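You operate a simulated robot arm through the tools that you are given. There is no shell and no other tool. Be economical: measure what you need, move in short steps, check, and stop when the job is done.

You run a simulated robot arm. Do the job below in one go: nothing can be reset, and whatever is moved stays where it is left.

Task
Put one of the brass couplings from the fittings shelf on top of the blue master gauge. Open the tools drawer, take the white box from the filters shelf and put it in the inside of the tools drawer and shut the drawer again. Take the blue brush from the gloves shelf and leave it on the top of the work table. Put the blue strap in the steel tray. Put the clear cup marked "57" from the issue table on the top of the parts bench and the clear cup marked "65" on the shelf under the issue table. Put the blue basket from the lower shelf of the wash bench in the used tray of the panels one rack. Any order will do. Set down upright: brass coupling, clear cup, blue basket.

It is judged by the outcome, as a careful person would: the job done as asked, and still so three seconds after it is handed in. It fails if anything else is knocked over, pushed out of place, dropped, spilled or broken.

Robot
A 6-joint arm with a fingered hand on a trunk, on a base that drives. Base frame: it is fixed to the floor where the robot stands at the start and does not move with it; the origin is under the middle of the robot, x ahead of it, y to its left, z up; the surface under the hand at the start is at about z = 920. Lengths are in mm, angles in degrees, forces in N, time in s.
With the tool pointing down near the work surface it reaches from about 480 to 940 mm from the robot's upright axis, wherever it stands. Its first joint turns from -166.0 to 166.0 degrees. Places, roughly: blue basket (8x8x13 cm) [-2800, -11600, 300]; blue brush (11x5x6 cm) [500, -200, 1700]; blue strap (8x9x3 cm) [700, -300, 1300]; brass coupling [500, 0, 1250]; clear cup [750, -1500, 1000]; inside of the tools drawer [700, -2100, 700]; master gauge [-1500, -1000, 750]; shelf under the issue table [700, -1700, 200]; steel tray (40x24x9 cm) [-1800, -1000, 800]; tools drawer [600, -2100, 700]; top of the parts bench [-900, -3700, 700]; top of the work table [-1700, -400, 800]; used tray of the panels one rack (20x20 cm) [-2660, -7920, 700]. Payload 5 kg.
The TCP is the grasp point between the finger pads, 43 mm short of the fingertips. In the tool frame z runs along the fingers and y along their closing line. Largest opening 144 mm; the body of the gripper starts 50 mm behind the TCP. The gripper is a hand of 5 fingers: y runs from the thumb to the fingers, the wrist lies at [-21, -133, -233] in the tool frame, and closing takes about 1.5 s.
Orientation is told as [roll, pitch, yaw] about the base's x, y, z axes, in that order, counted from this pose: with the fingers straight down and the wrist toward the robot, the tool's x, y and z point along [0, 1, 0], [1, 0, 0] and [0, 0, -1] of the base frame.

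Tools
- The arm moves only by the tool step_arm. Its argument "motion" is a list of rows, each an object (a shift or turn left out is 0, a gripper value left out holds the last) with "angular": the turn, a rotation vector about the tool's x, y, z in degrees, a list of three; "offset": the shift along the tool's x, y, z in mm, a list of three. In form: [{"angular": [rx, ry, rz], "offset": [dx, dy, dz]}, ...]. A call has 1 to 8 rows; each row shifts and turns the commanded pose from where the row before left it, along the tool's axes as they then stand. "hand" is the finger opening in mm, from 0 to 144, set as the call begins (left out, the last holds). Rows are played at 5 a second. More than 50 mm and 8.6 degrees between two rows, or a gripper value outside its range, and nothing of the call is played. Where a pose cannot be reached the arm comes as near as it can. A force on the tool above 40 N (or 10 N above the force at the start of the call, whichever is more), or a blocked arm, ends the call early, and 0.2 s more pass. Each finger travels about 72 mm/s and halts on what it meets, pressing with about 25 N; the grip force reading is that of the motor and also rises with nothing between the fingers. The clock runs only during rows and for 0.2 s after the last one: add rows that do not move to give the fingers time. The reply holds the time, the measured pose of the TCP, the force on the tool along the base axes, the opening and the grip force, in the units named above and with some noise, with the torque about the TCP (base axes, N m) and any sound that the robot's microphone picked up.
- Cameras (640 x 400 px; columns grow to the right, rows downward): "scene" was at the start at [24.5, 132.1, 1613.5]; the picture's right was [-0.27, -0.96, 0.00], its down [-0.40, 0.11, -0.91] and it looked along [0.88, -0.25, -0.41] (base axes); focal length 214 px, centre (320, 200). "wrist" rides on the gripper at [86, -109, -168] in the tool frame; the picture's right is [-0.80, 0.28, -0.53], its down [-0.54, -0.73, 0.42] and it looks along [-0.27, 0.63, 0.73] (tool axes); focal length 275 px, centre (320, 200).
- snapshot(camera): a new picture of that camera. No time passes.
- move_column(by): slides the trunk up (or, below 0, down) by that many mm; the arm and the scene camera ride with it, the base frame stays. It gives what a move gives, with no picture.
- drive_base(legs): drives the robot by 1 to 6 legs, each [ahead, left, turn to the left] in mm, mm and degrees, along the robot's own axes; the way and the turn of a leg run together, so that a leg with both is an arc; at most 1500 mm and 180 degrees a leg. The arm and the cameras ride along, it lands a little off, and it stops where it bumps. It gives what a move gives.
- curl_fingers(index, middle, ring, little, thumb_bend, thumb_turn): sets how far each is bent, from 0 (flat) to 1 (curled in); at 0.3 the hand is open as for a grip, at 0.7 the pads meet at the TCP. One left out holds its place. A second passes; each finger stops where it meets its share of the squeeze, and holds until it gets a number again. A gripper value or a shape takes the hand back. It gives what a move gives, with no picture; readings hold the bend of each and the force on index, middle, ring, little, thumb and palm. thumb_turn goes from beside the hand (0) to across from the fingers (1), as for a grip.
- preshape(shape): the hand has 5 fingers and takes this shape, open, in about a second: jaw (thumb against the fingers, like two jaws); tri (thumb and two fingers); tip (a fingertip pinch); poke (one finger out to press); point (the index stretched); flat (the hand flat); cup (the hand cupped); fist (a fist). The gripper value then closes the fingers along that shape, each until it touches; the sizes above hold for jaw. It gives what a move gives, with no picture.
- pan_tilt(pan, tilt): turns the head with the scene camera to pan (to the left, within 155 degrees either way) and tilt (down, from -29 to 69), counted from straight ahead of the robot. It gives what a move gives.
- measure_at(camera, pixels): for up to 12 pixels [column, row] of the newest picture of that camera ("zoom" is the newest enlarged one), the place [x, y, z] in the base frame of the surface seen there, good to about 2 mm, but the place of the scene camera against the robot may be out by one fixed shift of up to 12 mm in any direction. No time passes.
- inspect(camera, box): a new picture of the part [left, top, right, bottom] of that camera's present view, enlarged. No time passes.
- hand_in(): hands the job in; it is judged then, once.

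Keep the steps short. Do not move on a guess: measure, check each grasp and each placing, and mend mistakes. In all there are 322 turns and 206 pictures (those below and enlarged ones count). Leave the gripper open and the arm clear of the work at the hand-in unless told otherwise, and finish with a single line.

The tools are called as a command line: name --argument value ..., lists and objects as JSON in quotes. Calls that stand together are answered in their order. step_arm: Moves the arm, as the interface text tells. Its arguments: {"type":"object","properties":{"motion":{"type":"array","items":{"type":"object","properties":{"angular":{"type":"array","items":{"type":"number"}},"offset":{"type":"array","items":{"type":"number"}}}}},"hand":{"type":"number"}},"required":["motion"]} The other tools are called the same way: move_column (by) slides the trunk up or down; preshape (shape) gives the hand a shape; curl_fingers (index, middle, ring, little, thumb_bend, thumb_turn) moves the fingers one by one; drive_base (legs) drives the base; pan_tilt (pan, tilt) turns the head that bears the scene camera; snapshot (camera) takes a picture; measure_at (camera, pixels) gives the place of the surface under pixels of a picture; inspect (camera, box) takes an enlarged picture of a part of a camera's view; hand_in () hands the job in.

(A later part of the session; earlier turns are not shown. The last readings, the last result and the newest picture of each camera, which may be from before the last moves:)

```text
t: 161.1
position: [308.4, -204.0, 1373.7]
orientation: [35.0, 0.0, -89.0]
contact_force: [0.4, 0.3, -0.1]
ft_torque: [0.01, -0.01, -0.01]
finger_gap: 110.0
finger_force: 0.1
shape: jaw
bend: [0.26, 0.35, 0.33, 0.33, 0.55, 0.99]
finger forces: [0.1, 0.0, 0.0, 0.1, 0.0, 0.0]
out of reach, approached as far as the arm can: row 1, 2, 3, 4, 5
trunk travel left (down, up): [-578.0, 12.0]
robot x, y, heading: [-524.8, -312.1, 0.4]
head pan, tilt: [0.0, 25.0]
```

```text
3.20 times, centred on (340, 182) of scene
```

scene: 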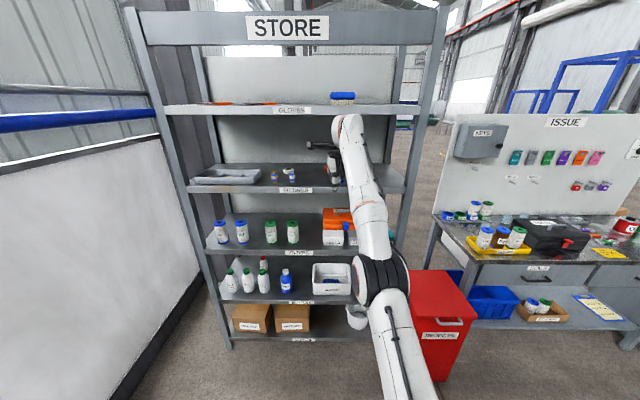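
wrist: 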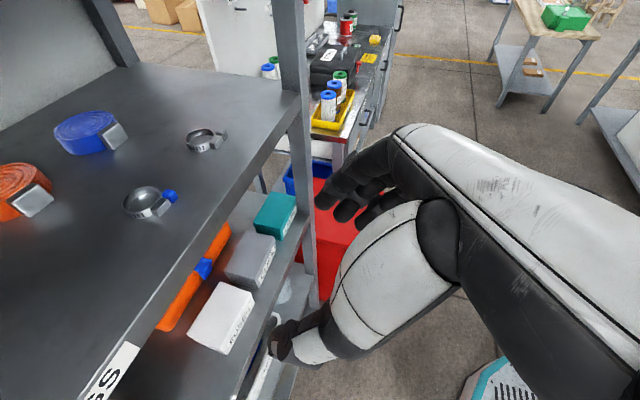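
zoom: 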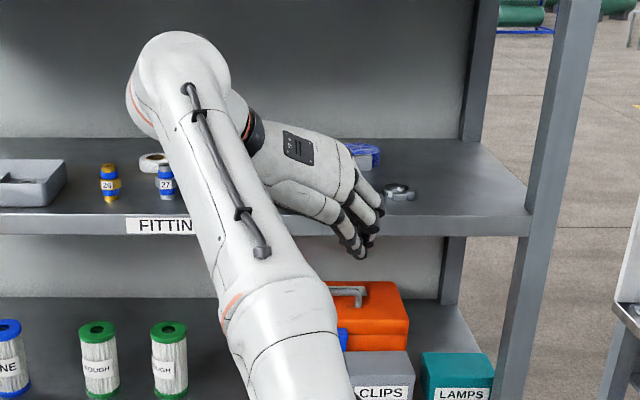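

inspect --camera "wrist" --box '[0, 80, 240, 230]'

measure_at --camera "zoom" --pixels '[[150, 120], [230, 90], [220, 150], [185, 195], [290, 115], [290, 165], [340, 150], [225, 120], [160, 100], [60, 250], [100, 330], [400, 330]]'

```text
2.67 times, centred on (120, 155) of wrist
```

zoom: 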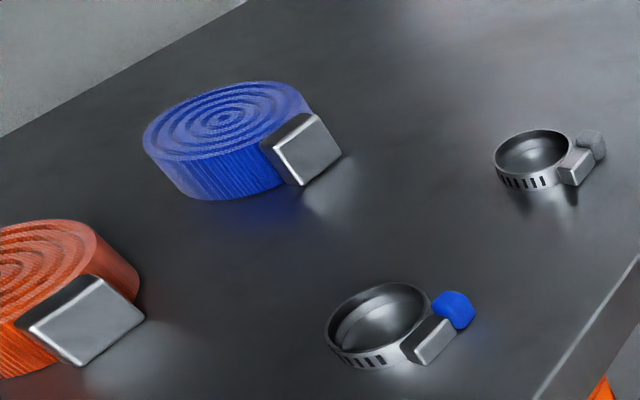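

```text
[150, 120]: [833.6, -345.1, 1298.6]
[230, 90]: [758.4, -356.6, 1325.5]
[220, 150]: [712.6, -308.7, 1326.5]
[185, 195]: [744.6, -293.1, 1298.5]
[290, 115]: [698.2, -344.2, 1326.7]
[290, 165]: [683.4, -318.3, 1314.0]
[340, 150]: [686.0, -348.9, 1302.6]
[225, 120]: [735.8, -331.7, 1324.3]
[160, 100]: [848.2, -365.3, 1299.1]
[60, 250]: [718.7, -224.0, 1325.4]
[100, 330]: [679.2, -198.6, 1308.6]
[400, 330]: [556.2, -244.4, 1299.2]
```

preshape --shape "tri"

move_column --by 12

snapshot --camera "wrist"

inspect --camera "scene" --box '[280, 130, 400, 205]'

measure_at --camera "zoom" --pixels '[[320, 200], [330, 230], [340, 250], [360, 260], [300, 200]]'

```text
t: 162.0
position: [308.2, -204.9, 1373.5]
orientation: [35.0, -0.1, -88.9]
contact_force: [-0.1, 0.3, -0.2]
ft_torque: [-0.02, -0.03, -0.02]
finger_gap: 143.8
finger_force: 0.1
shape: tri
bend: [0.3, 0.3, 0.99, 0.99, 0.3, 0.98]
finger forces: [0.0, 0.0, 0.0, 0.0, 0.0, 0.0]
trunk travel left (down, up): [-578.0, 12.0]
robot x, y, heading: [-530.0, -308.3, 0.4]
head pan, tilt: [0.0, 25.0]
```

```text
t: 162.6
position: [307.8, -203.2, 1385.8]
orientation: [35.0, -0.1, -88.8]
contact_force: [0.4, 0.2, 0.3]
ft_torque: [-0.04, 0.0, 0.0]
finger_gap: 144.1
finger_force: 0.0
shape: tri
bend: [0.3, 0.3, 0.99, 0.99, 0.3, 0.98]
finger forces: [0.0, 0.0, 0.0, 0.0, 0.0, 0.0]
trunk travel left (down, up): [-590.0, 0.0]
robot x, y, heading: [-525.2, -311.2, 0.4]
head pan, tilt: [0.0, 25.0]
```

```text
119 pictures are left
```

wrist: 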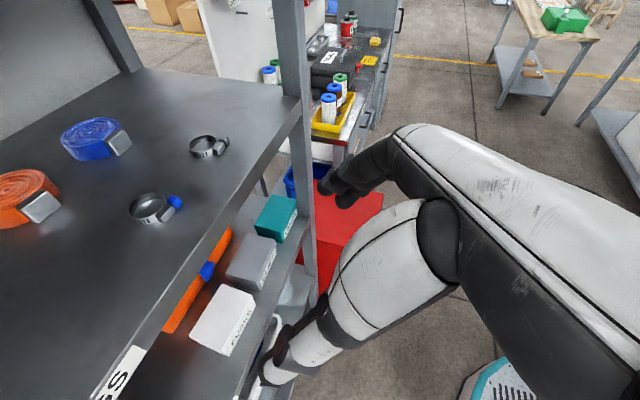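

```text
5.33 times, centred on (340, 168) of scene
```

zoom: 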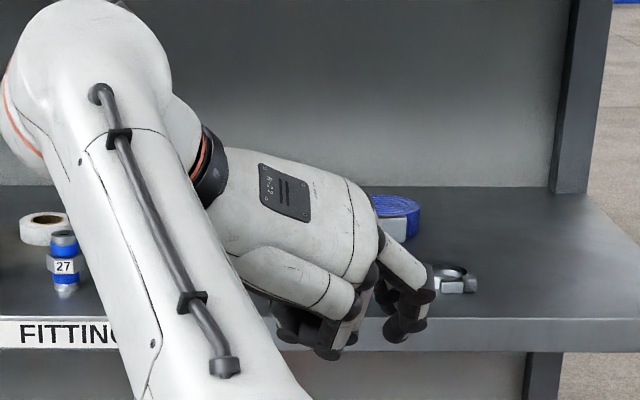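

```text
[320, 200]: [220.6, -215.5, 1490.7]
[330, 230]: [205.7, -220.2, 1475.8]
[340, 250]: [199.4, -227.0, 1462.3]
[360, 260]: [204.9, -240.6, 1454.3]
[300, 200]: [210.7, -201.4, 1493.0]
```

measure_at --camera "zoom" --pixels '[[330, 350], [290, 325], [310, 340], [355, 330], [395, 335], [410, 325], [375, 300], [425, 290], [300, 305], [280, 270]]'

```text
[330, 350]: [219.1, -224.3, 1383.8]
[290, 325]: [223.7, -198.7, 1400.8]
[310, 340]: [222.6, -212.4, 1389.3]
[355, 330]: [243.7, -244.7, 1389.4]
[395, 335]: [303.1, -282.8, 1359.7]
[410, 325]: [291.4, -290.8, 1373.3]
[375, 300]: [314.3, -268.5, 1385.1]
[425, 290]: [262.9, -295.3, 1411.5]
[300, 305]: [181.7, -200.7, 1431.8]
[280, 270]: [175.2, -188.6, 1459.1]
```

drive_base --legs '[[0, -130, -0.4], [300, 0, 0]]'

snapshot --camera "wrist"

inspect --camera "scene" --box '[220, 80, 460, 230]'

```text
t: 165.5
position: [608.0, -339.7, 1385.4]
orientation: [34.9, -0.2, -89.3]
contact_force: [0.5, -0.2, -0.2]
ft_torque: [0.03, 0.01, 0.01]
finger_gap: 144.2
finger_force: 0.1
shape: tri
bend: [0.3, 0.3, 0.99, 0.99, 0.3, 0.98]
finger forces: [0.0, 0.0, 0.1, 0.1, 0.1, 0.1]
trunk travel left (down, up): [-590.0, 0.0]
robot x, y, heading: [-228.6, -437.2, 0.2]
head pan, tilt: [0.0, 25.0]
```

```text
117 pictures are left
```

wrist: 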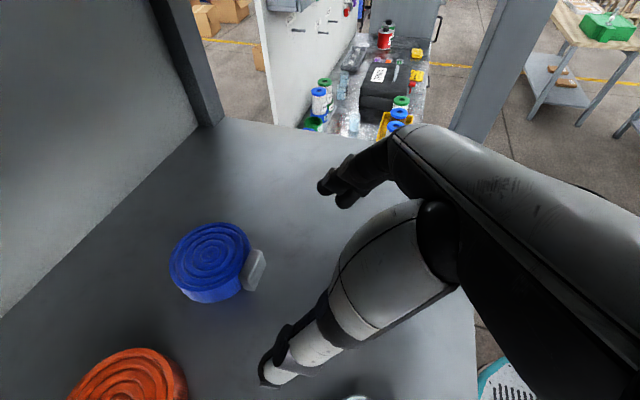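

```text
2.67 times, centred on (340, 155) of scene
```

zoom: 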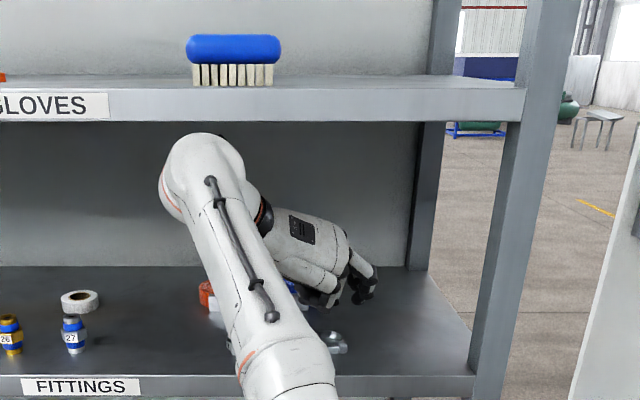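

measure_at --camera "wrist" --pixels '[[208, 248], [176, 260], [245, 248], [225, 226], [200, 290], [255, 270], [135, 352], [265, 375], [325, 185]]'

```text
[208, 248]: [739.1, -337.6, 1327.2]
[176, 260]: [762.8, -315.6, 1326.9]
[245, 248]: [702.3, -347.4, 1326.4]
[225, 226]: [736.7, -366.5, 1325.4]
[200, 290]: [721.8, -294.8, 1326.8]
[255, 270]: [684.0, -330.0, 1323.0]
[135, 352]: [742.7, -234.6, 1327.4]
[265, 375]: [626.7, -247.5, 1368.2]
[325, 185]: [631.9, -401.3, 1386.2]
```

step_arm --motion '[{"offset": [0, -3, 0]}, {"offset": [0, -3, 0]}, {}, {}]' --hand 108

drive_base --legs '[[108, 0, 0]]'

snapshot --camera "wrist"

measure_at --camera "wrist" --pixels '[[265, 240], [275, 345], [320, 200], [290, 260], [250, 300], [130, 330]]'

```text
t: 166.5
position: [606.9, -331.5, 1386.0]
orientation: [34.9, -0.1, -89.2]
contact_force: [-0.6, 0.5, 0.0]
ft_torque: [0.04, -0.03, -0.05]
finger_gap: 108.1
finger_force: 0.0
shape: tri
bend: [0.26, 0.36, 0.99, 0.99, 0.56, 0.99]
finger forces: [0.0, 0.1, 0.0, 0.0, 0.0, 0.0]
trunk travel left (down, up): [-590.0, 0.0]
robot x, y, heading: [-228.9, -437.4, 0.1]
head pan, tilt: [0.0, 25.0]
```

```text
t: 167.7
position: [715.6, -330.7, 1383.6]
orientation: [34.8, -0.2, -89.3]
contact_force: [0.9, 0.6, -0.7]
ft_torque: [-0.04, 0.03, 0.01]
finger_gap: 108.2
finger_force: 0.0
shape: tri
bend: [0.26, 0.36, 0.99, 0.99, 0.56, 0.99]
finger forces: [0.0, 0.0, 0.0, 0.1, 0.0, 0.1]
trunk travel left (down, up): [-590.0, 0.0]
robot x, y, heading: [-123.3, -436.1, 0.4]
head pan, tilt: [0.0, 25.0]
```

```text
115 pictures are left
```

wrist: 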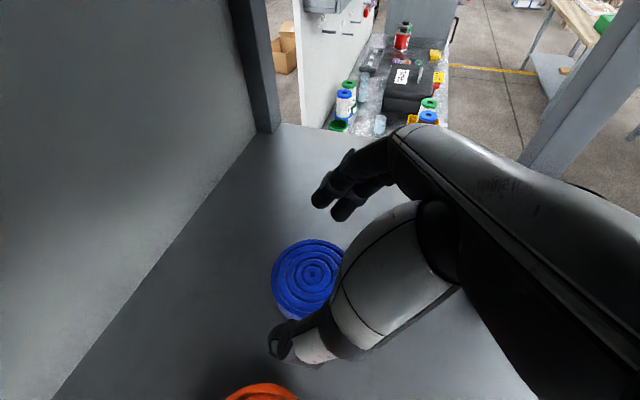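

```text
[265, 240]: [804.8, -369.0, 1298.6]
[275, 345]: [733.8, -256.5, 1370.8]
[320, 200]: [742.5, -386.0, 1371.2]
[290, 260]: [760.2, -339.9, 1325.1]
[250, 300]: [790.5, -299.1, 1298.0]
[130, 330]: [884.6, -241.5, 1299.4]
```

move_column --by -40

snapshot --camera "wrist"

```text
t: 168.5
position: [714.2, -329.9, 1345.7]
orientation: [35.0, -0.1, -89.2]
contact_force: [0.1, 0.7, 4.8]
ft_torque: [-0.31, -0.06, 0.01]
finger_gap: 108.2
finger_force: 0.1
shape: tri
bend: [0.26, 0.35, 0.99, 0.99, 0.56, 0.99]
finger forces: [0.0, 5.2, 0.0, 0.1, 0.1, 0.0]
trunk travel left (down, up): [-550.0, 40.0]
robot x, y, heading: [-119.9, -436.2, 0.2]
head pan, tilt: [0.0, 25.0]
```

```text
114 pictures are left
```

wrist: 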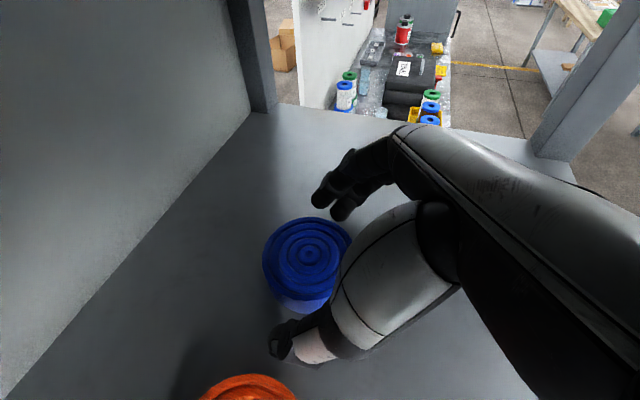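

step_arm --motion '[{"offset": [1.5, 0, -2]}, {}, {}, {}, {}, {}, {}, {}]' --hand 50

snapshot --camera "wrist"

```text
t: 170.3
position: [713.5, -330.7, 1345.8]
orientation: [34.8, -0.1, -89.4]
contact_force: [0.1, -1.3, 1.9]
ft_torque: [-0.18, -0.02, 0.0]
finger_gap: 72.1
finger_force: 24.9
shape: tri
bend: [0.74, 0.45, 1.0, 1.0, 0.71, 1.0]
finger forces: [12.2, 12.9, 0.1, 0.0, 21.3, 0.1]
trunk travel left (down, up): [-550.0, 40.0]
robot x, y, heading: [-120.5, -438.8, 0.0]
head pan, tilt: [0.0, 25.0]
```

```text
113 pictures are left
```

wrist: 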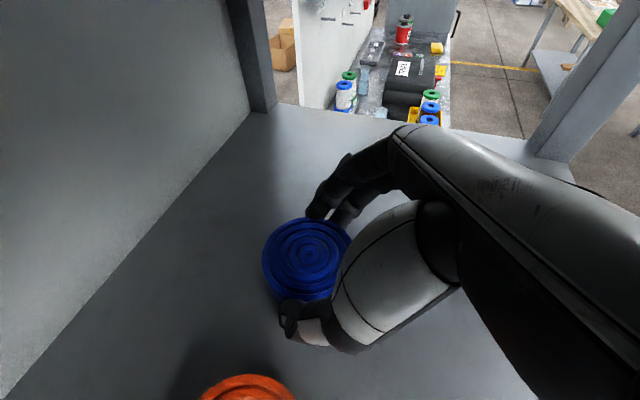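

Gripped at 72 mm with 25 N. Lift by the trunk and check.

move_column --by 40

snapshot --camera "wrist"

measure_at --camera "wrist" --pixels '[[305, 250], [275, 260], [320, 225], [335, 265], [300, 300]]'

```text
t: 171.2
position: [713.3, -330.0, 1384.3]
orientation: [34.8, 0.0, -89.3]
contact_force: [0.5, 0.2, -2.7]
ft_torque: [0.0, 0.04, 0.02]
finger_gap: 72.0
finger_force: 24.8
shape: tri
bend: [0.74, 0.45, 1.0, 1.0, 0.71, 1.0]
finger forces: [11.7, 10.4, 0.1, 0.0, 22.2, 0.0]
trunk travel left (down, up): [-590.0, 0.0]
robot x, y, heading: [-119.8, -432.1, 0.1]
head pan, tilt: [0.0, 25.0]
```

```text
112 pictures are left
```

wrist: 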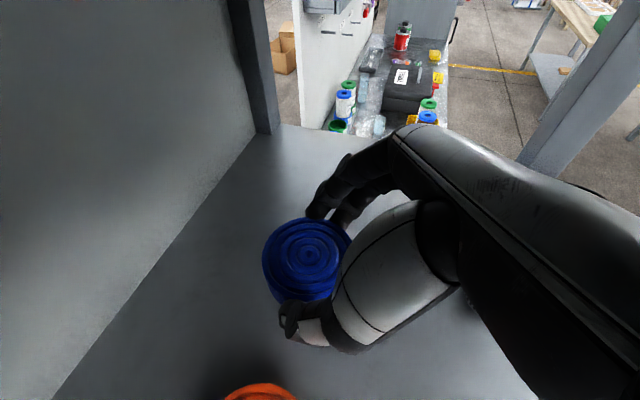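

```text
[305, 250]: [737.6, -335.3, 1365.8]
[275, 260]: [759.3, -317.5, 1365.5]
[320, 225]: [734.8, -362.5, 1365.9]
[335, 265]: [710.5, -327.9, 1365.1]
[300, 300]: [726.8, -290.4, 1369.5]
```

drive_base --legs '[[-430, 0, 0], [0, 0, -90], [0, 0, -90]]'

pan_tilt --pan 20 --tilt 40

snapshot --camera "scene"

snapshot --camera "wrist"

```text
t: 181.3
position: [-1382.5, -599.6, 1384.7]
orientation: [34.8, -0.2, 94.8]
contact_force: [-0.3, -0.2, -1.4]
ft_torque: [-0.01, -0.05, 0.0]
finger_gap: 71.8
finger_force: 24.9
shape: tri
bend: [0.74, 0.45, 1.0, 1.0, 0.71, 1.0]
finger forces: [11.7, 10.0, 0.0, 0.0, 21.6, 0.0]
trunk travel left (down, up): [-590.0, 0.0]
robot x, y, heading: [-558.6, -434.4, -176.0]
head pan, tilt: [0.0, 25.0]
```

```text
t: 182.1
position: [-1383.1, -598.8, 1386.4]
orientation: [34.7, -0.1, 94.7]
contact_force: [0.7, 0.1, -0.8]
ft_torque: [-0.03, -0.03, 0.0]
finger_gap: 71.3
finger_force: 24.8
shape: tri
bend: [0.74, 0.45, 1.0, 1.0, 0.71, 1.0]
finger forces: [11.7, 10.1, 0.1, 0.0, 21.6, 0.0]
trunk travel left (down, up): [-590.0, 0.0]
robot x, y, heading: [-559.4, -438.5, -175.7]
head pan, tilt: [20.0, 40.0]
```

```text
111 pictures are left
```

scene: 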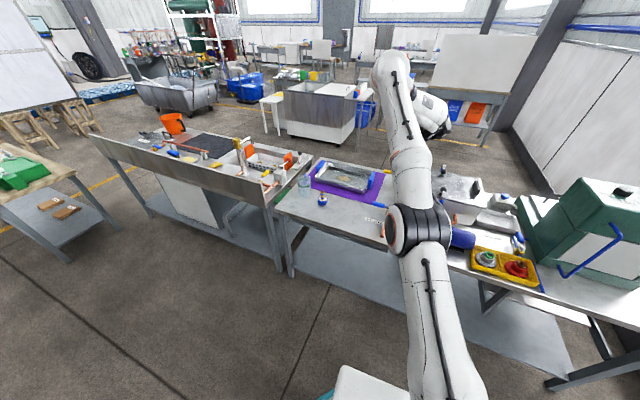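

```text
110 pictures are left
```

wrist: 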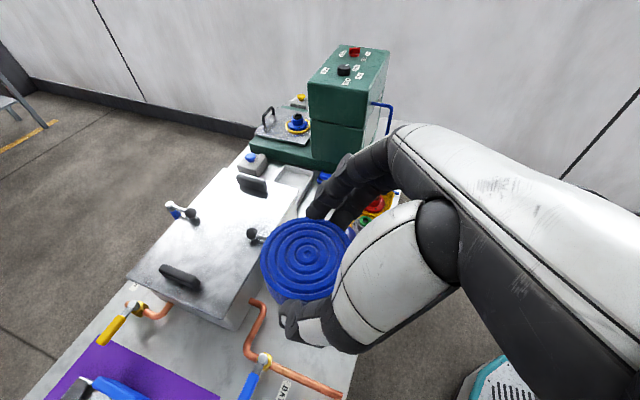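

inspect --camera "scene" --box '[260, 150, 400, 240]'

measure_at --camera "zoom" --pixels '[[90, 250], [250, 300], [410, 370], [395, 90], [480, 150], [540, 130], [280, 70], [330, 120], [480, 185], [300, 80], [470, 110], [525, 165]]'

```text
4.44 times, centred on (330, 195) of scene
```

zoom: 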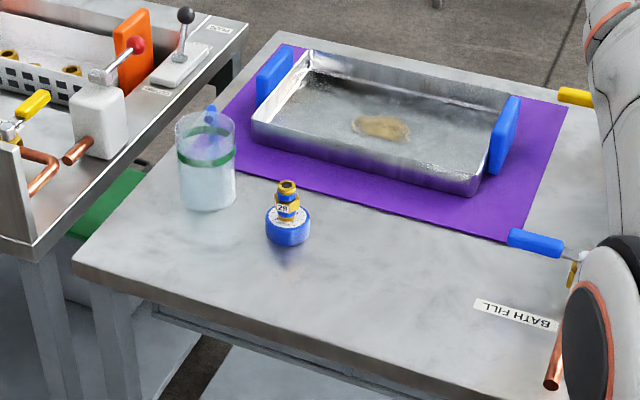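

```text
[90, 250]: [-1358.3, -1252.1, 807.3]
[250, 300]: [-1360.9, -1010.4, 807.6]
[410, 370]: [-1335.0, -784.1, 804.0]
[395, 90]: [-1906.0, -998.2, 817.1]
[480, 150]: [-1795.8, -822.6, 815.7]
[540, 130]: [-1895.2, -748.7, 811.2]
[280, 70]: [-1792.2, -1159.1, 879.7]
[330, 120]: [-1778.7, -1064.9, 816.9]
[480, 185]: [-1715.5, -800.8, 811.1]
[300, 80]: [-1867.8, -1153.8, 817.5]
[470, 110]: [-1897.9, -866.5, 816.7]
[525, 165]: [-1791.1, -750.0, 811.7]
```

measure_at --camera "scene" --pixels '[[345, 372], [325, 395], [360, 370], [335, 385], [300, 260], [400, 290], [450, 310]]'

drive_base --legs '[[0, 0, -4], [0, 420, 0]]'

```text
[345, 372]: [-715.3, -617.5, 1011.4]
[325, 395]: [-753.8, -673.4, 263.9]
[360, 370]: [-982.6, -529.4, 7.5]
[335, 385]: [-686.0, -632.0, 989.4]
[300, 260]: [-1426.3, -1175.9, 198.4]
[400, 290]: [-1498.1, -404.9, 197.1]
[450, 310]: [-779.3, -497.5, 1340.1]
```

```text
t: 185.2
position: [-1395.8, -947.4, 1385.8]
orientation: [34.8, -0.2, 89.7]
contact_force: [0.7, 0.4, -0.7]
ft_torque: [-0.01, -0.03, -0.02]
finger_gap: 71.4
finger_force: 24.6
shape: tri
bend: [0.74, 0.45, 1.0, 1.0, 0.71, 1.0]
finger forces: [11.8, 10.2, 0.0, 0.0, 21.9, 0.0]
trunk travel left (down, up): [-590.0, 0.0]
robot x, y, heading: [-557.4, -854.1, 179.3]
head pan, tilt: [20.0, 40.0]
```

snapshot --camera "scene"

measure_at --camera "scene" --pixels '[[420, 215], [395, 235], [445, 230], [425, 245], [405, 150], [392, 75]]'

```text
108 pictures are left
```

scene: 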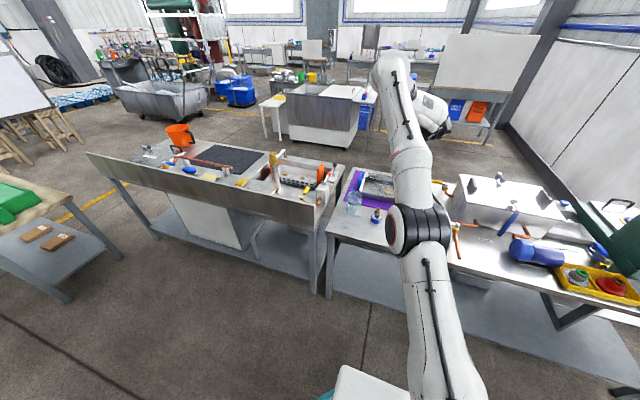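

```text
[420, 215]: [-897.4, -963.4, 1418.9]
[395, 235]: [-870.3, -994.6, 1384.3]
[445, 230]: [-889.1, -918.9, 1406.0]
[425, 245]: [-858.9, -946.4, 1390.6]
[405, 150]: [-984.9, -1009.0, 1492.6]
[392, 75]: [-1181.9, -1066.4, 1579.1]
```

step_arm --motion '[{"offset": [24, 0, 16]}, {"offset": [24, 0, 16]}, {"offset": [22, 0, 16]}, {}]'

snapshot --camera "scene"

measure_at --camera "scene" --pixels '[[420, 205], [395, 225], [445, 220], [425, 235]]'

```text
t: 186.2
position: [-1417.8, -931.1, 1354.4]
orientation: [34.9, 0.0, 89.7]
contact_force: [0.3, 0.1, -1.4]
ft_torque: [0.01, -0.01, 0.0]
finger_gap: 71.6
finger_force: 24.0
shape: tri
bend: [0.74, 0.45, 1.0, 1.0, 0.71, 1.0]
finger forces: [11.8, 10.1, 0.1, 0.1, 21.8, 0.1]
out of reach, approached as far as the arm can: row 1, 2, 3
trunk travel left (down, up): [-590.0, 0.0]
robot x, y, heading: [-561.0, -852.9, 179.4]
head pan, tilt: [20.0, 40.0]
```

```text
107 pictures are left
```

scene: 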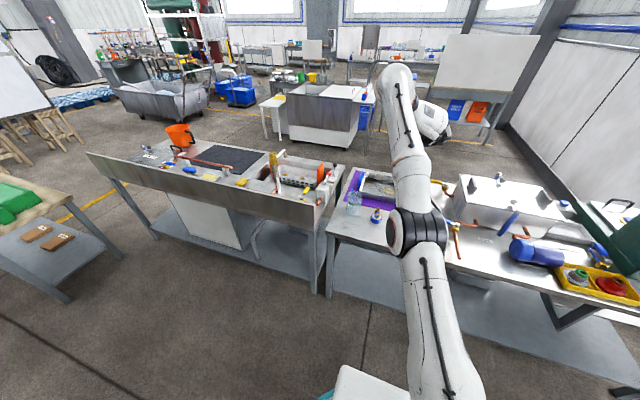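

```text
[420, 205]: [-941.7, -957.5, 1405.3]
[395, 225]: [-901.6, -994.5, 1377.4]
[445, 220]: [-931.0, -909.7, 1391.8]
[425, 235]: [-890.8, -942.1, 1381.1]
```

step_arm --motion '[{"angular": [0, 8.3, 0]}, {"angular": [0, 8.3, 0]}, {"angular": [0, 8.3, 0]}, {"offset": [15, 0, 26]}, {"offset": [15, 0, 26]}, {}]'

snapshot --camera "scene"

measure_at --camera "scene" --pixels '[[420, 205], [395, 225], [445, 220], [425, 235], [400, 120]]'

snapshot --camera "wrist"

```text
t: 187.6
position: [-1504.2, -949.7, 1373.1]
orientation: [59.7, -0.1, 89.7]
contact_force: [-0.4, -0.4, -0.9]
ft_torque: [-0.04, -0.06, 0.01]
finger_gap: 71.7
finger_force: 25.0
shape: tri
bend: [0.74, 0.45, 1.0, 1.0, 0.71, 1.0]
finger forces: [11.7, 10.2, 0.1, 0.0, 21.8, 0.1]
out of reach, approached as far as the arm can: row 1, 2, 3, 4, 5
trunk travel left (down, up): [-590.0, 0.0]
robot x, y, heading: [-559.5, -853.6, 179.0]
head pan, tilt: [20.0, 40.0]
```

```text
106 pictures are left
```

scene: 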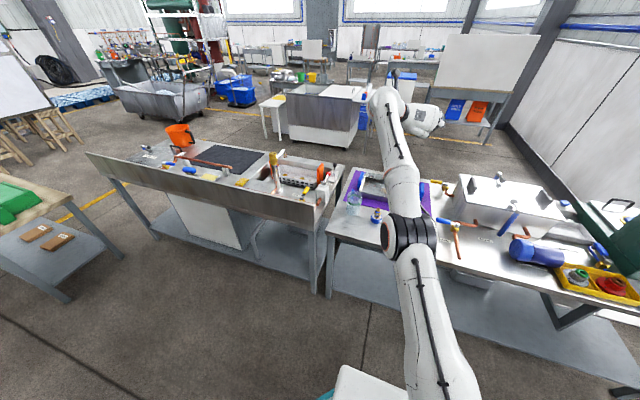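

```text
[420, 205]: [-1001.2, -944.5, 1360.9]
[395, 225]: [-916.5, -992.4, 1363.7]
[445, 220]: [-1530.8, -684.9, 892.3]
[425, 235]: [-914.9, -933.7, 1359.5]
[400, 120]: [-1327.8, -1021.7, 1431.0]
```

```text
105 pictures are left
```

wrist: 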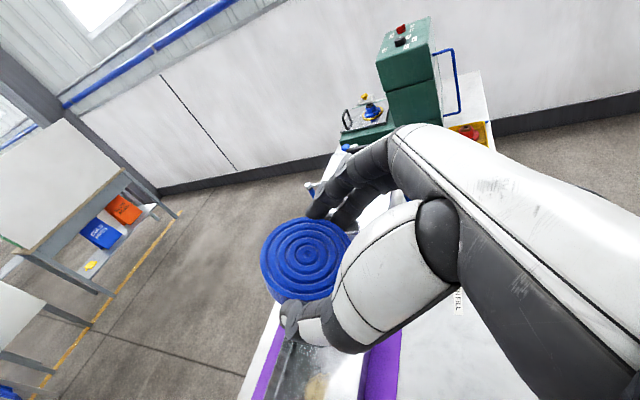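

I tilt the hand back and reach down with the arm (trunk high), so the elbow stays above the table.

step_arm --motion '[{"angular": [0, -8, 0], "offset": [-25, 0, 0]}, {"angular": [0, -8, 0], "offset": [-25, 0, 15]}, {"angular": [0, -6, 0], "offset": [-25, 0, 20]}, {"offset": [-29, 0, 38]}, {"offset": [-29, 0, 38]}, {"offset": [-29, 0, 38]}, {}]'

step_arm --motion '[{"offset": [-29, 0, 38]}, {"offset": [-29, 0, 38]}, {"offset": [-29, 0, 38]}, {"offset": [-15, 0, 20]}, {}]'

snapshot --camera "scene"

```text
t: 189.2
position: [-1492.0, -959.1, 1145.2]
orientation: [37.6, -0.1, 89.6]
contact_force: [0.1, 0.4, -1.0]
ft_torque: [-0.02, -0.03, 0.02]
finger_gap: 71.5
finger_force: 25.3
shape: tri
bend: [0.74, 0.45, 1.0, 1.0, 0.71, 1.0]
finger forces: [11.7, 10.0, 0.0, 0.0, 21.4, 0.0]
out of reach, approached as far as the arm can: row 1, 2, 3, 4, 5, 6
trunk travel left (down, up): [-590.0, 0.0]
robot x, y, heading: [-561.2, -855.3, 179.2]
head pan, tilt: [20.0, 40.0]
```

```text
t: 190.3
position: [-1507.9, -962.3, 977.2]
orientation: [37.8, 0.0, 89.6]
contact_force: [0.1, -0.4, -1.7]
ft_torque: [-0.06, 0.01, -0.02]
finger_gap: 71.8
finger_force: 24.4
shape: tri
bend: [0.74, 0.45, 1.0, 1.0, 0.71, 1.0]
finger forces: [11.7, 10.2, 0.0, 0.0, 21.5, 0.0]
out of reach, approached as far as the arm can: row 1, 2
trunk travel left (down, up): [-590.0, 0.0]
robot x, y, heading: [-561.2, -851.3, 179.2]
head pan, tilt: [20.0, 40.0]
```

```text
104 pictures are left
```

scene: 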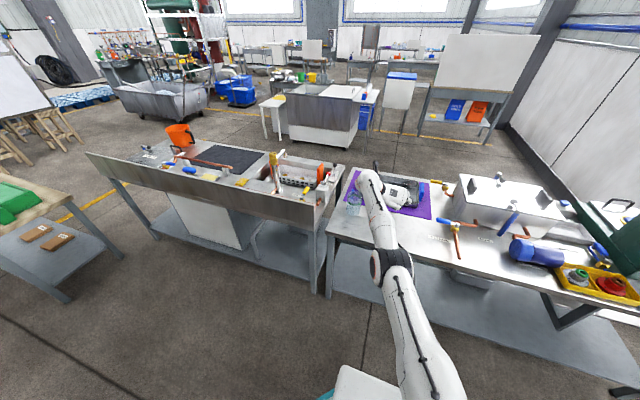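

measure_at --camera "scene" --pixels '[[392, 255], [380, 268], [405, 262], [385, 225], [372, 190], [378, 278]]'

inspect --camera "scene" --box '[310, 150, 470, 290]'

snapshot --camera "wrist"

```text
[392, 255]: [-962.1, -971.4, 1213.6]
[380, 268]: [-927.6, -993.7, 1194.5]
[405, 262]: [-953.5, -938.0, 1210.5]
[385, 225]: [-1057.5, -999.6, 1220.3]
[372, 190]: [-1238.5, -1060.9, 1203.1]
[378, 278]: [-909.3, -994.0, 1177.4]
```

```text
2.86 times, centred on (390, 220) of scene
```

zoom: 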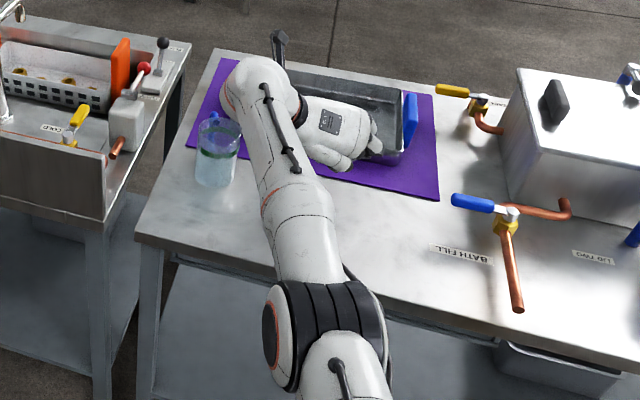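

```text
102 pictures are left
```

wrist: 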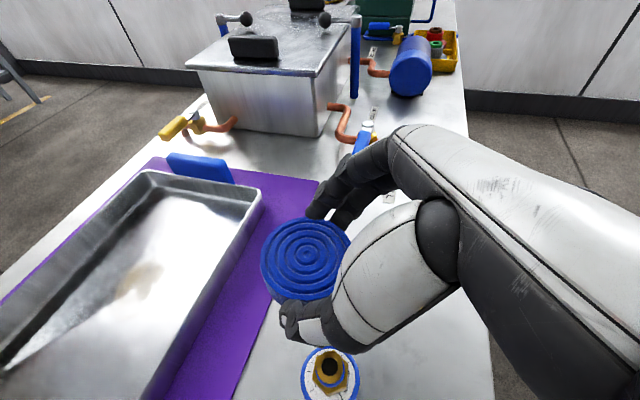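

drive_base --legs '[[0, -40, 0], [295, 0, 0]]'

snapshot --camera "wrist"

inspect --camera "scene" --box '[270, 180, 510, 330]'

```text
t: 192.9
position: [-1805.4, -925.8, 977.2]
orientation: [37.7, -0.1, 90.2]
contact_force: [0.0, 0.1, -1.7]
ft_torque: [0.05, -0.01, 0.03]
finger_gap: 71.5
finger_force: 25.0
shape: tri
bend: [0.74, 0.45, 1.0, 1.0, 0.71, 1.0]
finger forces: [11.8, 10.2, 0.0, 0.1, 21.6, 0.0]
trunk travel left (down, up): [-590.0, 0.0]
robot x, y, heading: [-858.7, -811.4, 180.0]
head pan, tilt: [20.0, 40.0]
```

```text
101 pictures are left
```

wrist: 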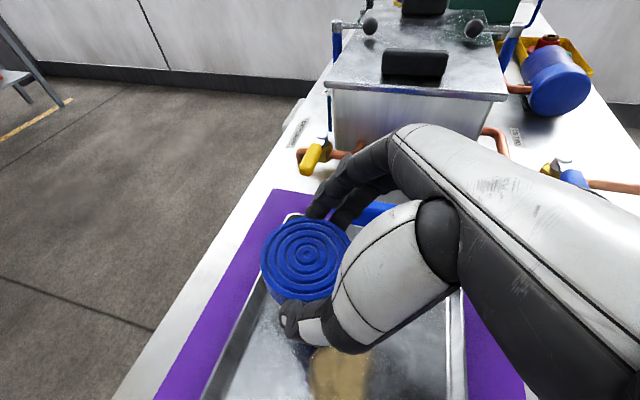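

```text
2.67 times, centred on (390, 255) of scene
```

zoom: 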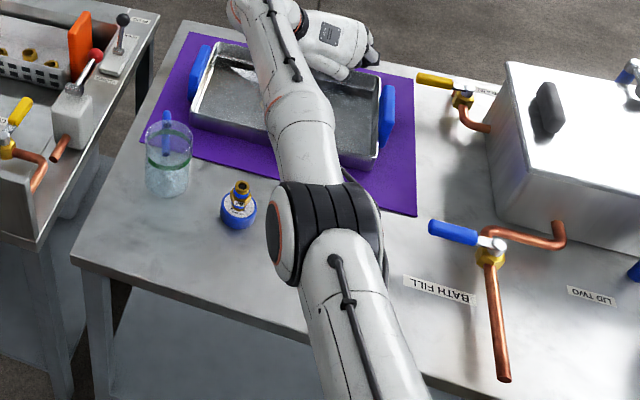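

measure_at --camera "wrist" --pixels '[[240, 335], [232, 340], [262, 320], [455, 330], [445, 320], [340, 370], [372, 212], [450, 370], [265, 370], [305, 255], [280, 330]]'

```text
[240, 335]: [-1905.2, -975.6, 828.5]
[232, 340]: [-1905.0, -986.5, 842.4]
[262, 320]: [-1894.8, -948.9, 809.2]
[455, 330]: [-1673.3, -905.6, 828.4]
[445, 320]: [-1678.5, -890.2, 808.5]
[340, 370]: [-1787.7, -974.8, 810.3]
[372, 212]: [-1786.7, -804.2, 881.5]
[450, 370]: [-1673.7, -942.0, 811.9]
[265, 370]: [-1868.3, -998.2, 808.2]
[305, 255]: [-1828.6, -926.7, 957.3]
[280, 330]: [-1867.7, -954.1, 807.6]
```

move_column --by -100

move_column --by -12

snapshot --camera "wrist"

inspect --camera "scene" --box '[270, 180, 510, 330]'

```text
t: 194.2
position: [-1804.5, -925.4, 877.3]
orientation: [37.7, -0.1, 90.2]
contact_force: [0.8, -0.1, -1.6]
ft_torque: [-0.01, -0.03, -0.01]
finger_gap: 71.5
finger_force: 24.7
shape: tri
bend: [0.74, 0.45, 1.0, 1.0, 0.71, 1.0]
finger forces: [11.6, 10.3, 0.1, 0.0, 21.6, 0.0]
trunk travel left (down, up): [-490.0, 100.0]
robot x, y, heading: [-857.4, -809.9, 179.4]
head pan, tilt: [20.0, 40.0]
```

```text
t: 194.8
position: [-1804.4, -926.1, 865.1]
orientation: [37.6, -0.1, 90.2]
contact_force: [0.5, -0.3, -0.3]
ft_torque: [0.03, -0.04, -0.03]
finger_gap: 71.4
finger_force: 24.8
shape: tri
bend: [0.74, 0.45, 1.0, 1.0, 0.71, 1.0]
finger forces: [11.7, 10.2, 0.0, 0.1, 21.6, 0.1]
trunk travel left (down, up): [-478.0, 112.0]
robot x, y, heading: [-856.8, -813.4, 179.6]
head pan, tilt: [20.0, 40.0]
```

```text
99 pictures are left
```

wrist: 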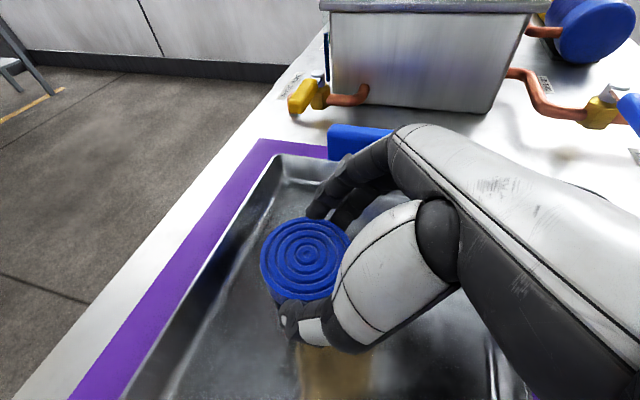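

```text
2.67 times, centred on (390, 255) of scene
```

zoom: 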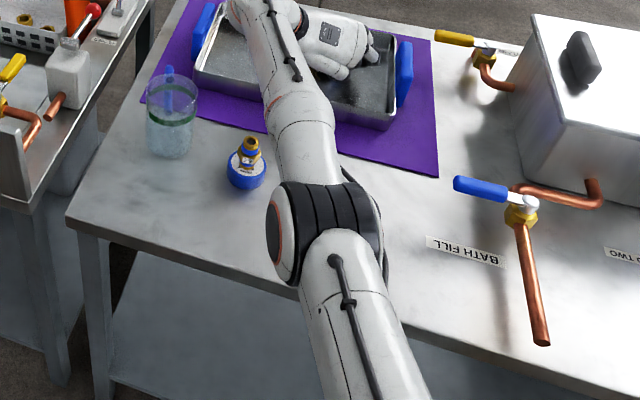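

Strap is about 8 mm above the tray floor. A few more mm, then open gradually.

move_column --by -6

step_arm --motion '[{}, {}, {}, {}, {}, {}]' --hand 110

move_column --by 100

snapshot --camera "wrist"

```text
t: 195.3
position: [-1804.5, -925.8, 859.9]
orientation: [37.7, -0.1, 90.2]
contact_force: [0.1, -0.1, -0.8]
ft_torque: [-0.01, -0.06, -0.01]
finger_gap: 71.5
finger_force: 25.3
shape: tri
bend: [0.74, 0.45, 1.0, 1.0, 0.71, 1.0]
finger forces: [11.7, 10.2, 0.1, 0.1, 21.6, 0.1]
trunk travel left (down, up): [-472.0, 118.0]
robot x, y, heading: [-863.1, -809.3, 180.1]
head pan, tilt: [20.0, 40.0]
```

```text
t: 196.8
position: [-1804.3, -925.7, 859.6]
orientation: [37.7, -0.1, 90.2]
contact_force: [0.4, 0.1, 0.0]
ft_torque: [-0.02, 0.05, 0.0]
finger_gap: 109.7
finger_force: 0.1
shape: tri
bend: [0.26, 0.35, 0.99, 0.99, 0.55, 0.99]
finger forces: [0.0, 0.1, 0.1, 0.0, 0.0, 0.0]
trunk travel left (down, up): [-472.0, 118.0]
robot x, y, heading: [-853.9, -814.2, 179.6]
head pan, tilt: [20.0, 40.0]
```

```text
t: 198.1
position: [-1803.7, -927.1, 958.9]
orientation: [37.7, -0.1, 90.3]
contact_force: [0.2, -0.3, 0.1]
ft_torque: [-0.03, -0.01, 0.0]
finger_gap: 109.8
finger_force: 0.1
shape: tri
bend: [0.26, 0.35, 0.99, 0.99, 0.55, 0.99]
finger forces: [0.1, 0.0, 0.0, 0.0, 0.0, 0.0]
trunk travel left (down, up): [-572.0, 18.0]
robot x, y, heading: [-856.7, -811.4, 179.9]
head pan, tilt: [20.0, 40.0]
```

```text
97 pictures are left
```

wrist: 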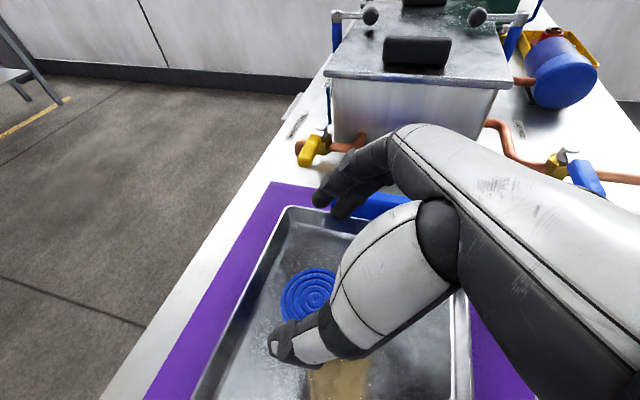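

Strap is in the tray. Back off and raise the arm, turning the hand toward horizontal for the brush.

drive_base --legs '[[-350, 0, 0]]'

step_arm --motion '[{"offset": [30, 0, -40]}, {"offset": [30, 0, -40]}, {"offset": [30, 0, -40]}, {"offset": [30, 0, -40]}, {"offset": [30, 0, -40]}, {"offset": [30, 0, -40]}, {"offset": [30, 0, -40]}, {"offset": [30, 0, -40]}]'

step_arm --motion '[{"angular": [0, 8, 0], "offset": [35, 0, -30]}, {"angular": [0, 8, 0], "offset": [40, 0, -25]}, {"angular": [0, 8, 0], "offset": [42, 0, -20]}, {"angular": [0, 8, 0], "offset": [45, 0, -20]}, {"offset": [45, 0, -20]}, {"offset": [45, 0, -20]}, {}]'

```text
t: 200.4
position: [-1445.5, -935.2, 959.5]
orientation: [37.7, -0.1, 90.6]
contact_force: [-1.4, -0.1, 0.1]
ft_torque: [0.0, 0.02, 0.0]
finger_gap: 109.5
finger_force: 0.0
shape: tri
bend: [0.26, 0.35, 0.99, 0.99, 0.55, 0.99]
finger forces: [0.1, 0.1, 0.1, 0.0, 0.0, 0.0]
trunk travel left (down, up): [-572.0, 18.0]
robot x, y, heading: [-502.4, -809.5, -180.1]
head pan, tilt: [20.0, 40.0]
```

```text
t: 202.2
position: [-1369.8, -923.4, 1322.4]
orientation: [37.5, 0.0, 90.8]
contact_force: [0.9, 0.5, -0.3]
ft_torque: [0.04, 0.02, 0.02]
finger_gap: 109.9
finger_force: 0.0
shape: tri
bend: [0.26, 0.35, 0.99, 0.99, 0.55, 0.99]
finger forces: [0.1, 0.0, 0.0, 0.0, 0.0, 0.0]
out of reach, approached as far as the arm can: row 3, 4, 5, 6, 7, 8
trunk travel left (down, up): [-572.0, 18.0]
robot x, y, heading: [-498.2, -807.4, -179.8]
head pan, tilt: [20.0, 40.0]
```

```text
t: 203.8
position: [-1352.6, -911.5, 1571.7]
orientation: [69.5, -0.1, 90.6]
contact_force: [-0.3, -0.5, -0.3]
ft_torque: [-0.01, 0.05, 0.0]
finger_gap: 110.0
finger_force: 0.2
shape: tri
bend: [0.26, 0.35, 0.99, 0.99, 0.55, 0.99]
finger forces: [0.0, 0.0, 0.1, 0.1, 0.0, 0.0]
out of reach, approached as far as the arm can: row 4, 5, 6
trunk travel left (down, up): [-572.0, 18.0]
robot x, y, heading: [-503.5, -813.1, -179.7]
head pan, tilt: [20.0, 40.0]
```

drive_base --legs '[[0, 0, 90], [0, 0, 90], [-50, 490, 0]]'

pan_tilt --pan 0 --tilt 10

move_column --by 18

step_arm --motion '[{"angular": [0, 5, 0], "offset": [40, 0, -15]}, {"angular": [0, 5, 0], "offset": [40, 0, -10]}, {"angular": [0, 2, 0], "offset": [40, 0, -5]}, {}]'

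snapshot --camera "scene"

snapshot --camera "wrist"

```text
t: 214.3
position: [317.7, -245.2, 1573.2]
orientation: [69.8, -0.1, -91.5]
contact_force: [-0.6, 0.0, -0.5]
ft_torque: [-0.04, -0.02, -0.01]
finger_gap: 110.0
finger_force: 0.0
shape: tri
bend: [0.26, 0.35, 0.99, 0.99, 0.55, 0.99]
finger forces: [0.0, 0.0, 0.1, 0.1, 0.0, 0.0]
trunk travel left (down, up): [-572.0, 18.0]
robot x, y, heading: [-536.8, -310.9, -2.0]
head pan, tilt: [20.0, 40.0]
```

```text
t: 215.2
position: [317.8, -245.3, 1573.4]
orientation: [69.7, -0.1, -91.4]
contact_force: [1.5, -0.1, 0.1]
ft_torque: [-0.03, 0.0, -0.02]
finger_gap: 109.5
finger_force: 0.0
shape: tri
bend: [0.26, 0.35, 0.99, 0.99, 0.55, 0.99]
finger forces: [0.0, 0.1, 0.1, 0.0, 0.0, 0.0]
trunk travel left (down, up): [-572.0, 18.0]
robot x, y, heading: [-536.9, -312.1, -2.0]
head pan, tilt: [0.0, 10.0]
```

```text
t: 215.9
position: [318.4, -244.5, 1591.2]
orientation: [69.7, -0.1, -91.6]
contact_force: [0.8, 0.1, 0.5]
ft_torque: [0.01, 0.01, -0.02]
finger_gap: 109.8
finger_force: 0.1
shape: tri
bend: [0.26, 0.35, 0.99, 0.99, 0.55, 0.99]
finger forces: [0.0, 0.0, 0.0, 0.0, 0.1, 0.0]
trunk travel left (down, up): [-590.0, 0.0]
robot x, y, heading: [-530.6, -310.7, -1.9]
head pan, tilt: [0.0, 10.0]
```

```text
t: 216.9
position: [289.1, -250.5, 1681.4]
orientation: [81.9, 0.0, -91.5]
contact_force: [-1.3, -1.0, 1.7]
ft_torque: [0.02, 0.14, 0.05]
finger_gap: 109.9
finger_force: 0.1
shape: tri
bend: [0.26, 0.35, 0.99, 0.99, 0.55, 0.99]
finger forces: [0.0, 0.0, 0.1, 0.1, 0.0, 0.1]
out of reach, approached as far as the arm can: row 1, 2, 3
trunk travel left (down, up): [-590.0, 0.0]
robot x, y, heading: [-532.8, -313.7, -1.8]
head pan, tilt: [0.0, 10.0]
```

```text
96 pictures are left
```

scene: 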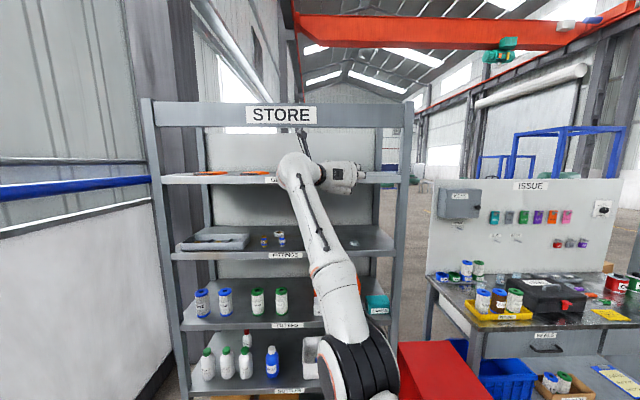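

```text
95 pictures are left
```

wrist: 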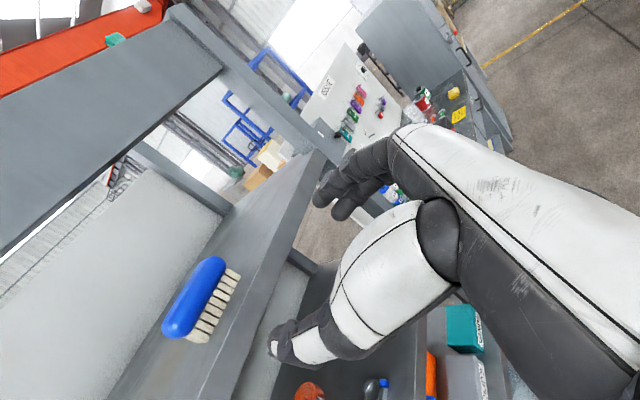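

measure_at --camera "wrist" --pixels '[[195, 300], [170, 328], [215, 265], [185, 285], [222, 285], [200, 325], [230, 290], [212, 320], [240, 320], [185, 45], [205, 90], [215, 258]]'

inspect --camera "wrist" --box '[140, 230, 300, 360]'

```text
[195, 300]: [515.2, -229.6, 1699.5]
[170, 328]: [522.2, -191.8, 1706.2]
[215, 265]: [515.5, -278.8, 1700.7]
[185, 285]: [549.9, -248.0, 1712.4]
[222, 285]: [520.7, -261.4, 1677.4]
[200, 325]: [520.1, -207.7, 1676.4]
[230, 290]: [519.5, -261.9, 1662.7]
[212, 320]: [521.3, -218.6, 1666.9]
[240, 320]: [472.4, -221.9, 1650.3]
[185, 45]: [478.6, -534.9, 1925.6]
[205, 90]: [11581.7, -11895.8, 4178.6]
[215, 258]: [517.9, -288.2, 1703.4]
```

```text
3.08 times, centred on (220, 295) of wrist
```

zoom: 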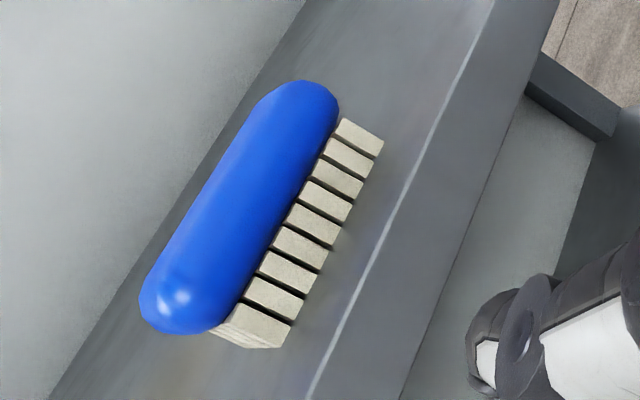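

The brush body: centre about (538,-241,1695). I turn the hand to face it with wrist toward the robot, tilted 45°, to grip across the body.

preshape --shape "jaw"

step_arm --motion '[{"angular": [2.415, -2.415, -7.21]}, {"angular": [2.415, -2.415, -7.21]}, {"angular": [2.415, -2.415, -7.21]}, {"angular": [2.415, -2.415, -7.21]}, {"angular": [2.415, -2.415, -7.21]}, {"angular": [2.415, -2.415, -7.21]}]' --hand 80

step_arm --motion '[{"angular": [2.415, -2.415, -7.21]}, {"angular": [2.415, -2.415, -7.21]}, {"angular": [2.415, -2.415, -7.21]}, {"angular": [2.415, -2.415, -7.21]}, {"angular": [2.415, -2.415, -7.21]}, {"angular": [2.415, -2.415, -7.21]}, {}]'

snapshot --camera "wrist"

snapshot --camera "scene"

```text
t: 217.8
position: [291.6, -249.8, 1679.3]
orientation: [81.7, -0.1, -91.5]
contact_force: [0.4, -0.1, -0.3]
ft_torque: [0.06, -0.05, -0.02]
finger_gap: 144.0
finger_force: 0.1
shape: jaw
bend: [0.3, 0.3, 0.3, 0.3, 0.3, 0.98]
finger forces: [0.1, 0.0, 0.0, 0.0, 0.0, 0.0]
trunk travel left (down, up): [-590.0, 0.0]
robot x, y, heading: [-534.9, -310.6, -1.9]
head pan, tilt: [0.0, 10.0]
```

```text
t: 219.2
position: [319.3, -241.3, 1707.6]
orientation: [56.4, -36.1, -61.5]
contact_force: [0.2, 0.1, 0.1]
ft_torque: [-0.02, 0.01, 0.03]
finger_gap: 80.5
finger_force: 0.0
shape: jaw
bend: [0.74, 0.42, 0.39, 0.41, 0.67, 1.0]
finger forces: [0.0, 0.0, 0.1, 0.0, 0.0, 0.1]
out of reach, approached as far as the arm can: row 1, 2, 3, 4, 5
trunk travel left (down, up): [-590.0, 0.0]
robot x, y, heading: [-535.2, -313.6, -1.9]
head pan, tilt: [0.0, 10.0]
```

```text
t: 220.8
position: [290.9, -239.6, 1679.2]
orientation: [-0.1, -44.7, -1.4]
contact_force: [-1.5, -0.3, 0.0]
ft_torque: [-0.01, -0.02, -0.03]
finger_gap: 80.2
finger_force: 0.0
shape: jaw
bend: [0.74, 0.42, 0.39, 0.41, 0.67, 1.0]
finger forces: [0.0, 0.0, 0.0, 0.0, 0.0, 0.0]
out of reach, approached as far as the arm can: row 3, 4, 5, 6
trunk travel left (down, up): [-590.0, 0.0]
robot x, y, heading: [-537.0, -310.7, -1.9]
head pan, tilt: [0.0, 10.0]
```

```text
93 pictures are left
```

wrist: 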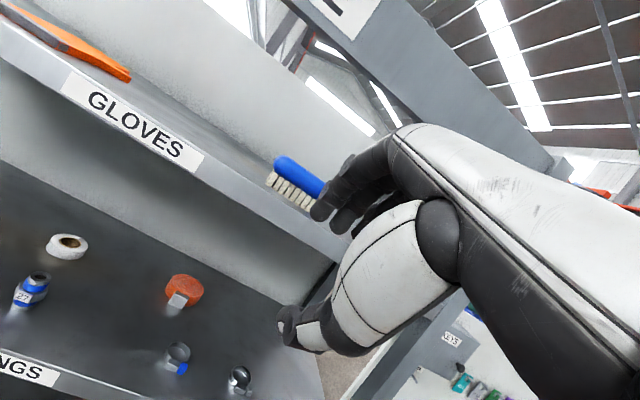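

```text
92 pictures are left
```

scene: 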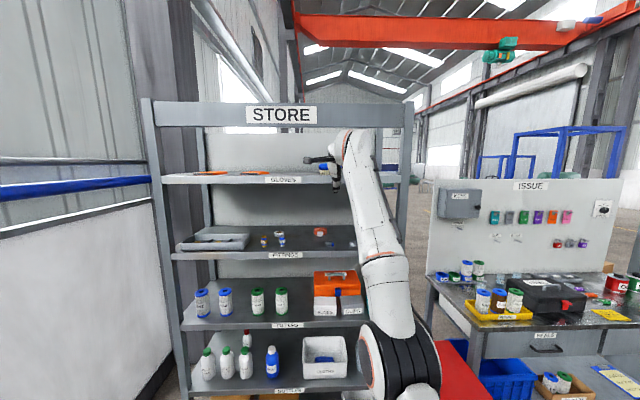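

step_arm --motion '[{"offset": [0, 15, -15]}, {"offset": [0, 15, -15]}, {}]'

```text
t: 221.6
position: [271.2, -240.4, 1697.0]
orientation: [-0.1, -44.7, -1.6]
contact_force: [0.2, 0.2, -0.3]
ft_torque: [-0.04, -0.02, 0.03]
finger_gap: 80.6
finger_force: 0.0
shape: jaw
bend: [0.74, 0.42, 0.39, 0.41, 0.67, 1.0]
finger forces: [0.0, 0.0, 0.0, 0.0, 0.1, 0.0]
out of reach, approached as far as the arm can: row 1, 2
trunk travel left (down, up): [-590.0, 0.0]
robot x, y, heading: [-533.1, -307.6, -1.9]
head pan, tilt: [0.0, 10.0]
```

step_arm --motion '[{"offset": [0, 0, -40]}, {"offset": [0, 0, -40]}, {}]'

```text
t: 222.4
position: [208.3, -237.2, 1745.8]
orientation: [0.0, -44.7, -1.6]
contact_force: [1.2, 0.0, 0.8]
ft_torque: [0.01, 0.02, -0.02]
finger_gap: 80.1
finger_force: 0.1
shape: jaw
bend: [0.74, 0.43, 0.39, 0.41, 0.67, 1.0]
finger forces: [0.1, 0.0, 0.0, 0.0, 0.1, 0.0]
out of reach, approached as far as the arm can: row 1, 2
trunk travel left (down, up): [-590.0, 0.0]
robot x, y, heading: [-532.6, -308.3, -2.0]
head pan, tilt: [0.0, 10.0]
```

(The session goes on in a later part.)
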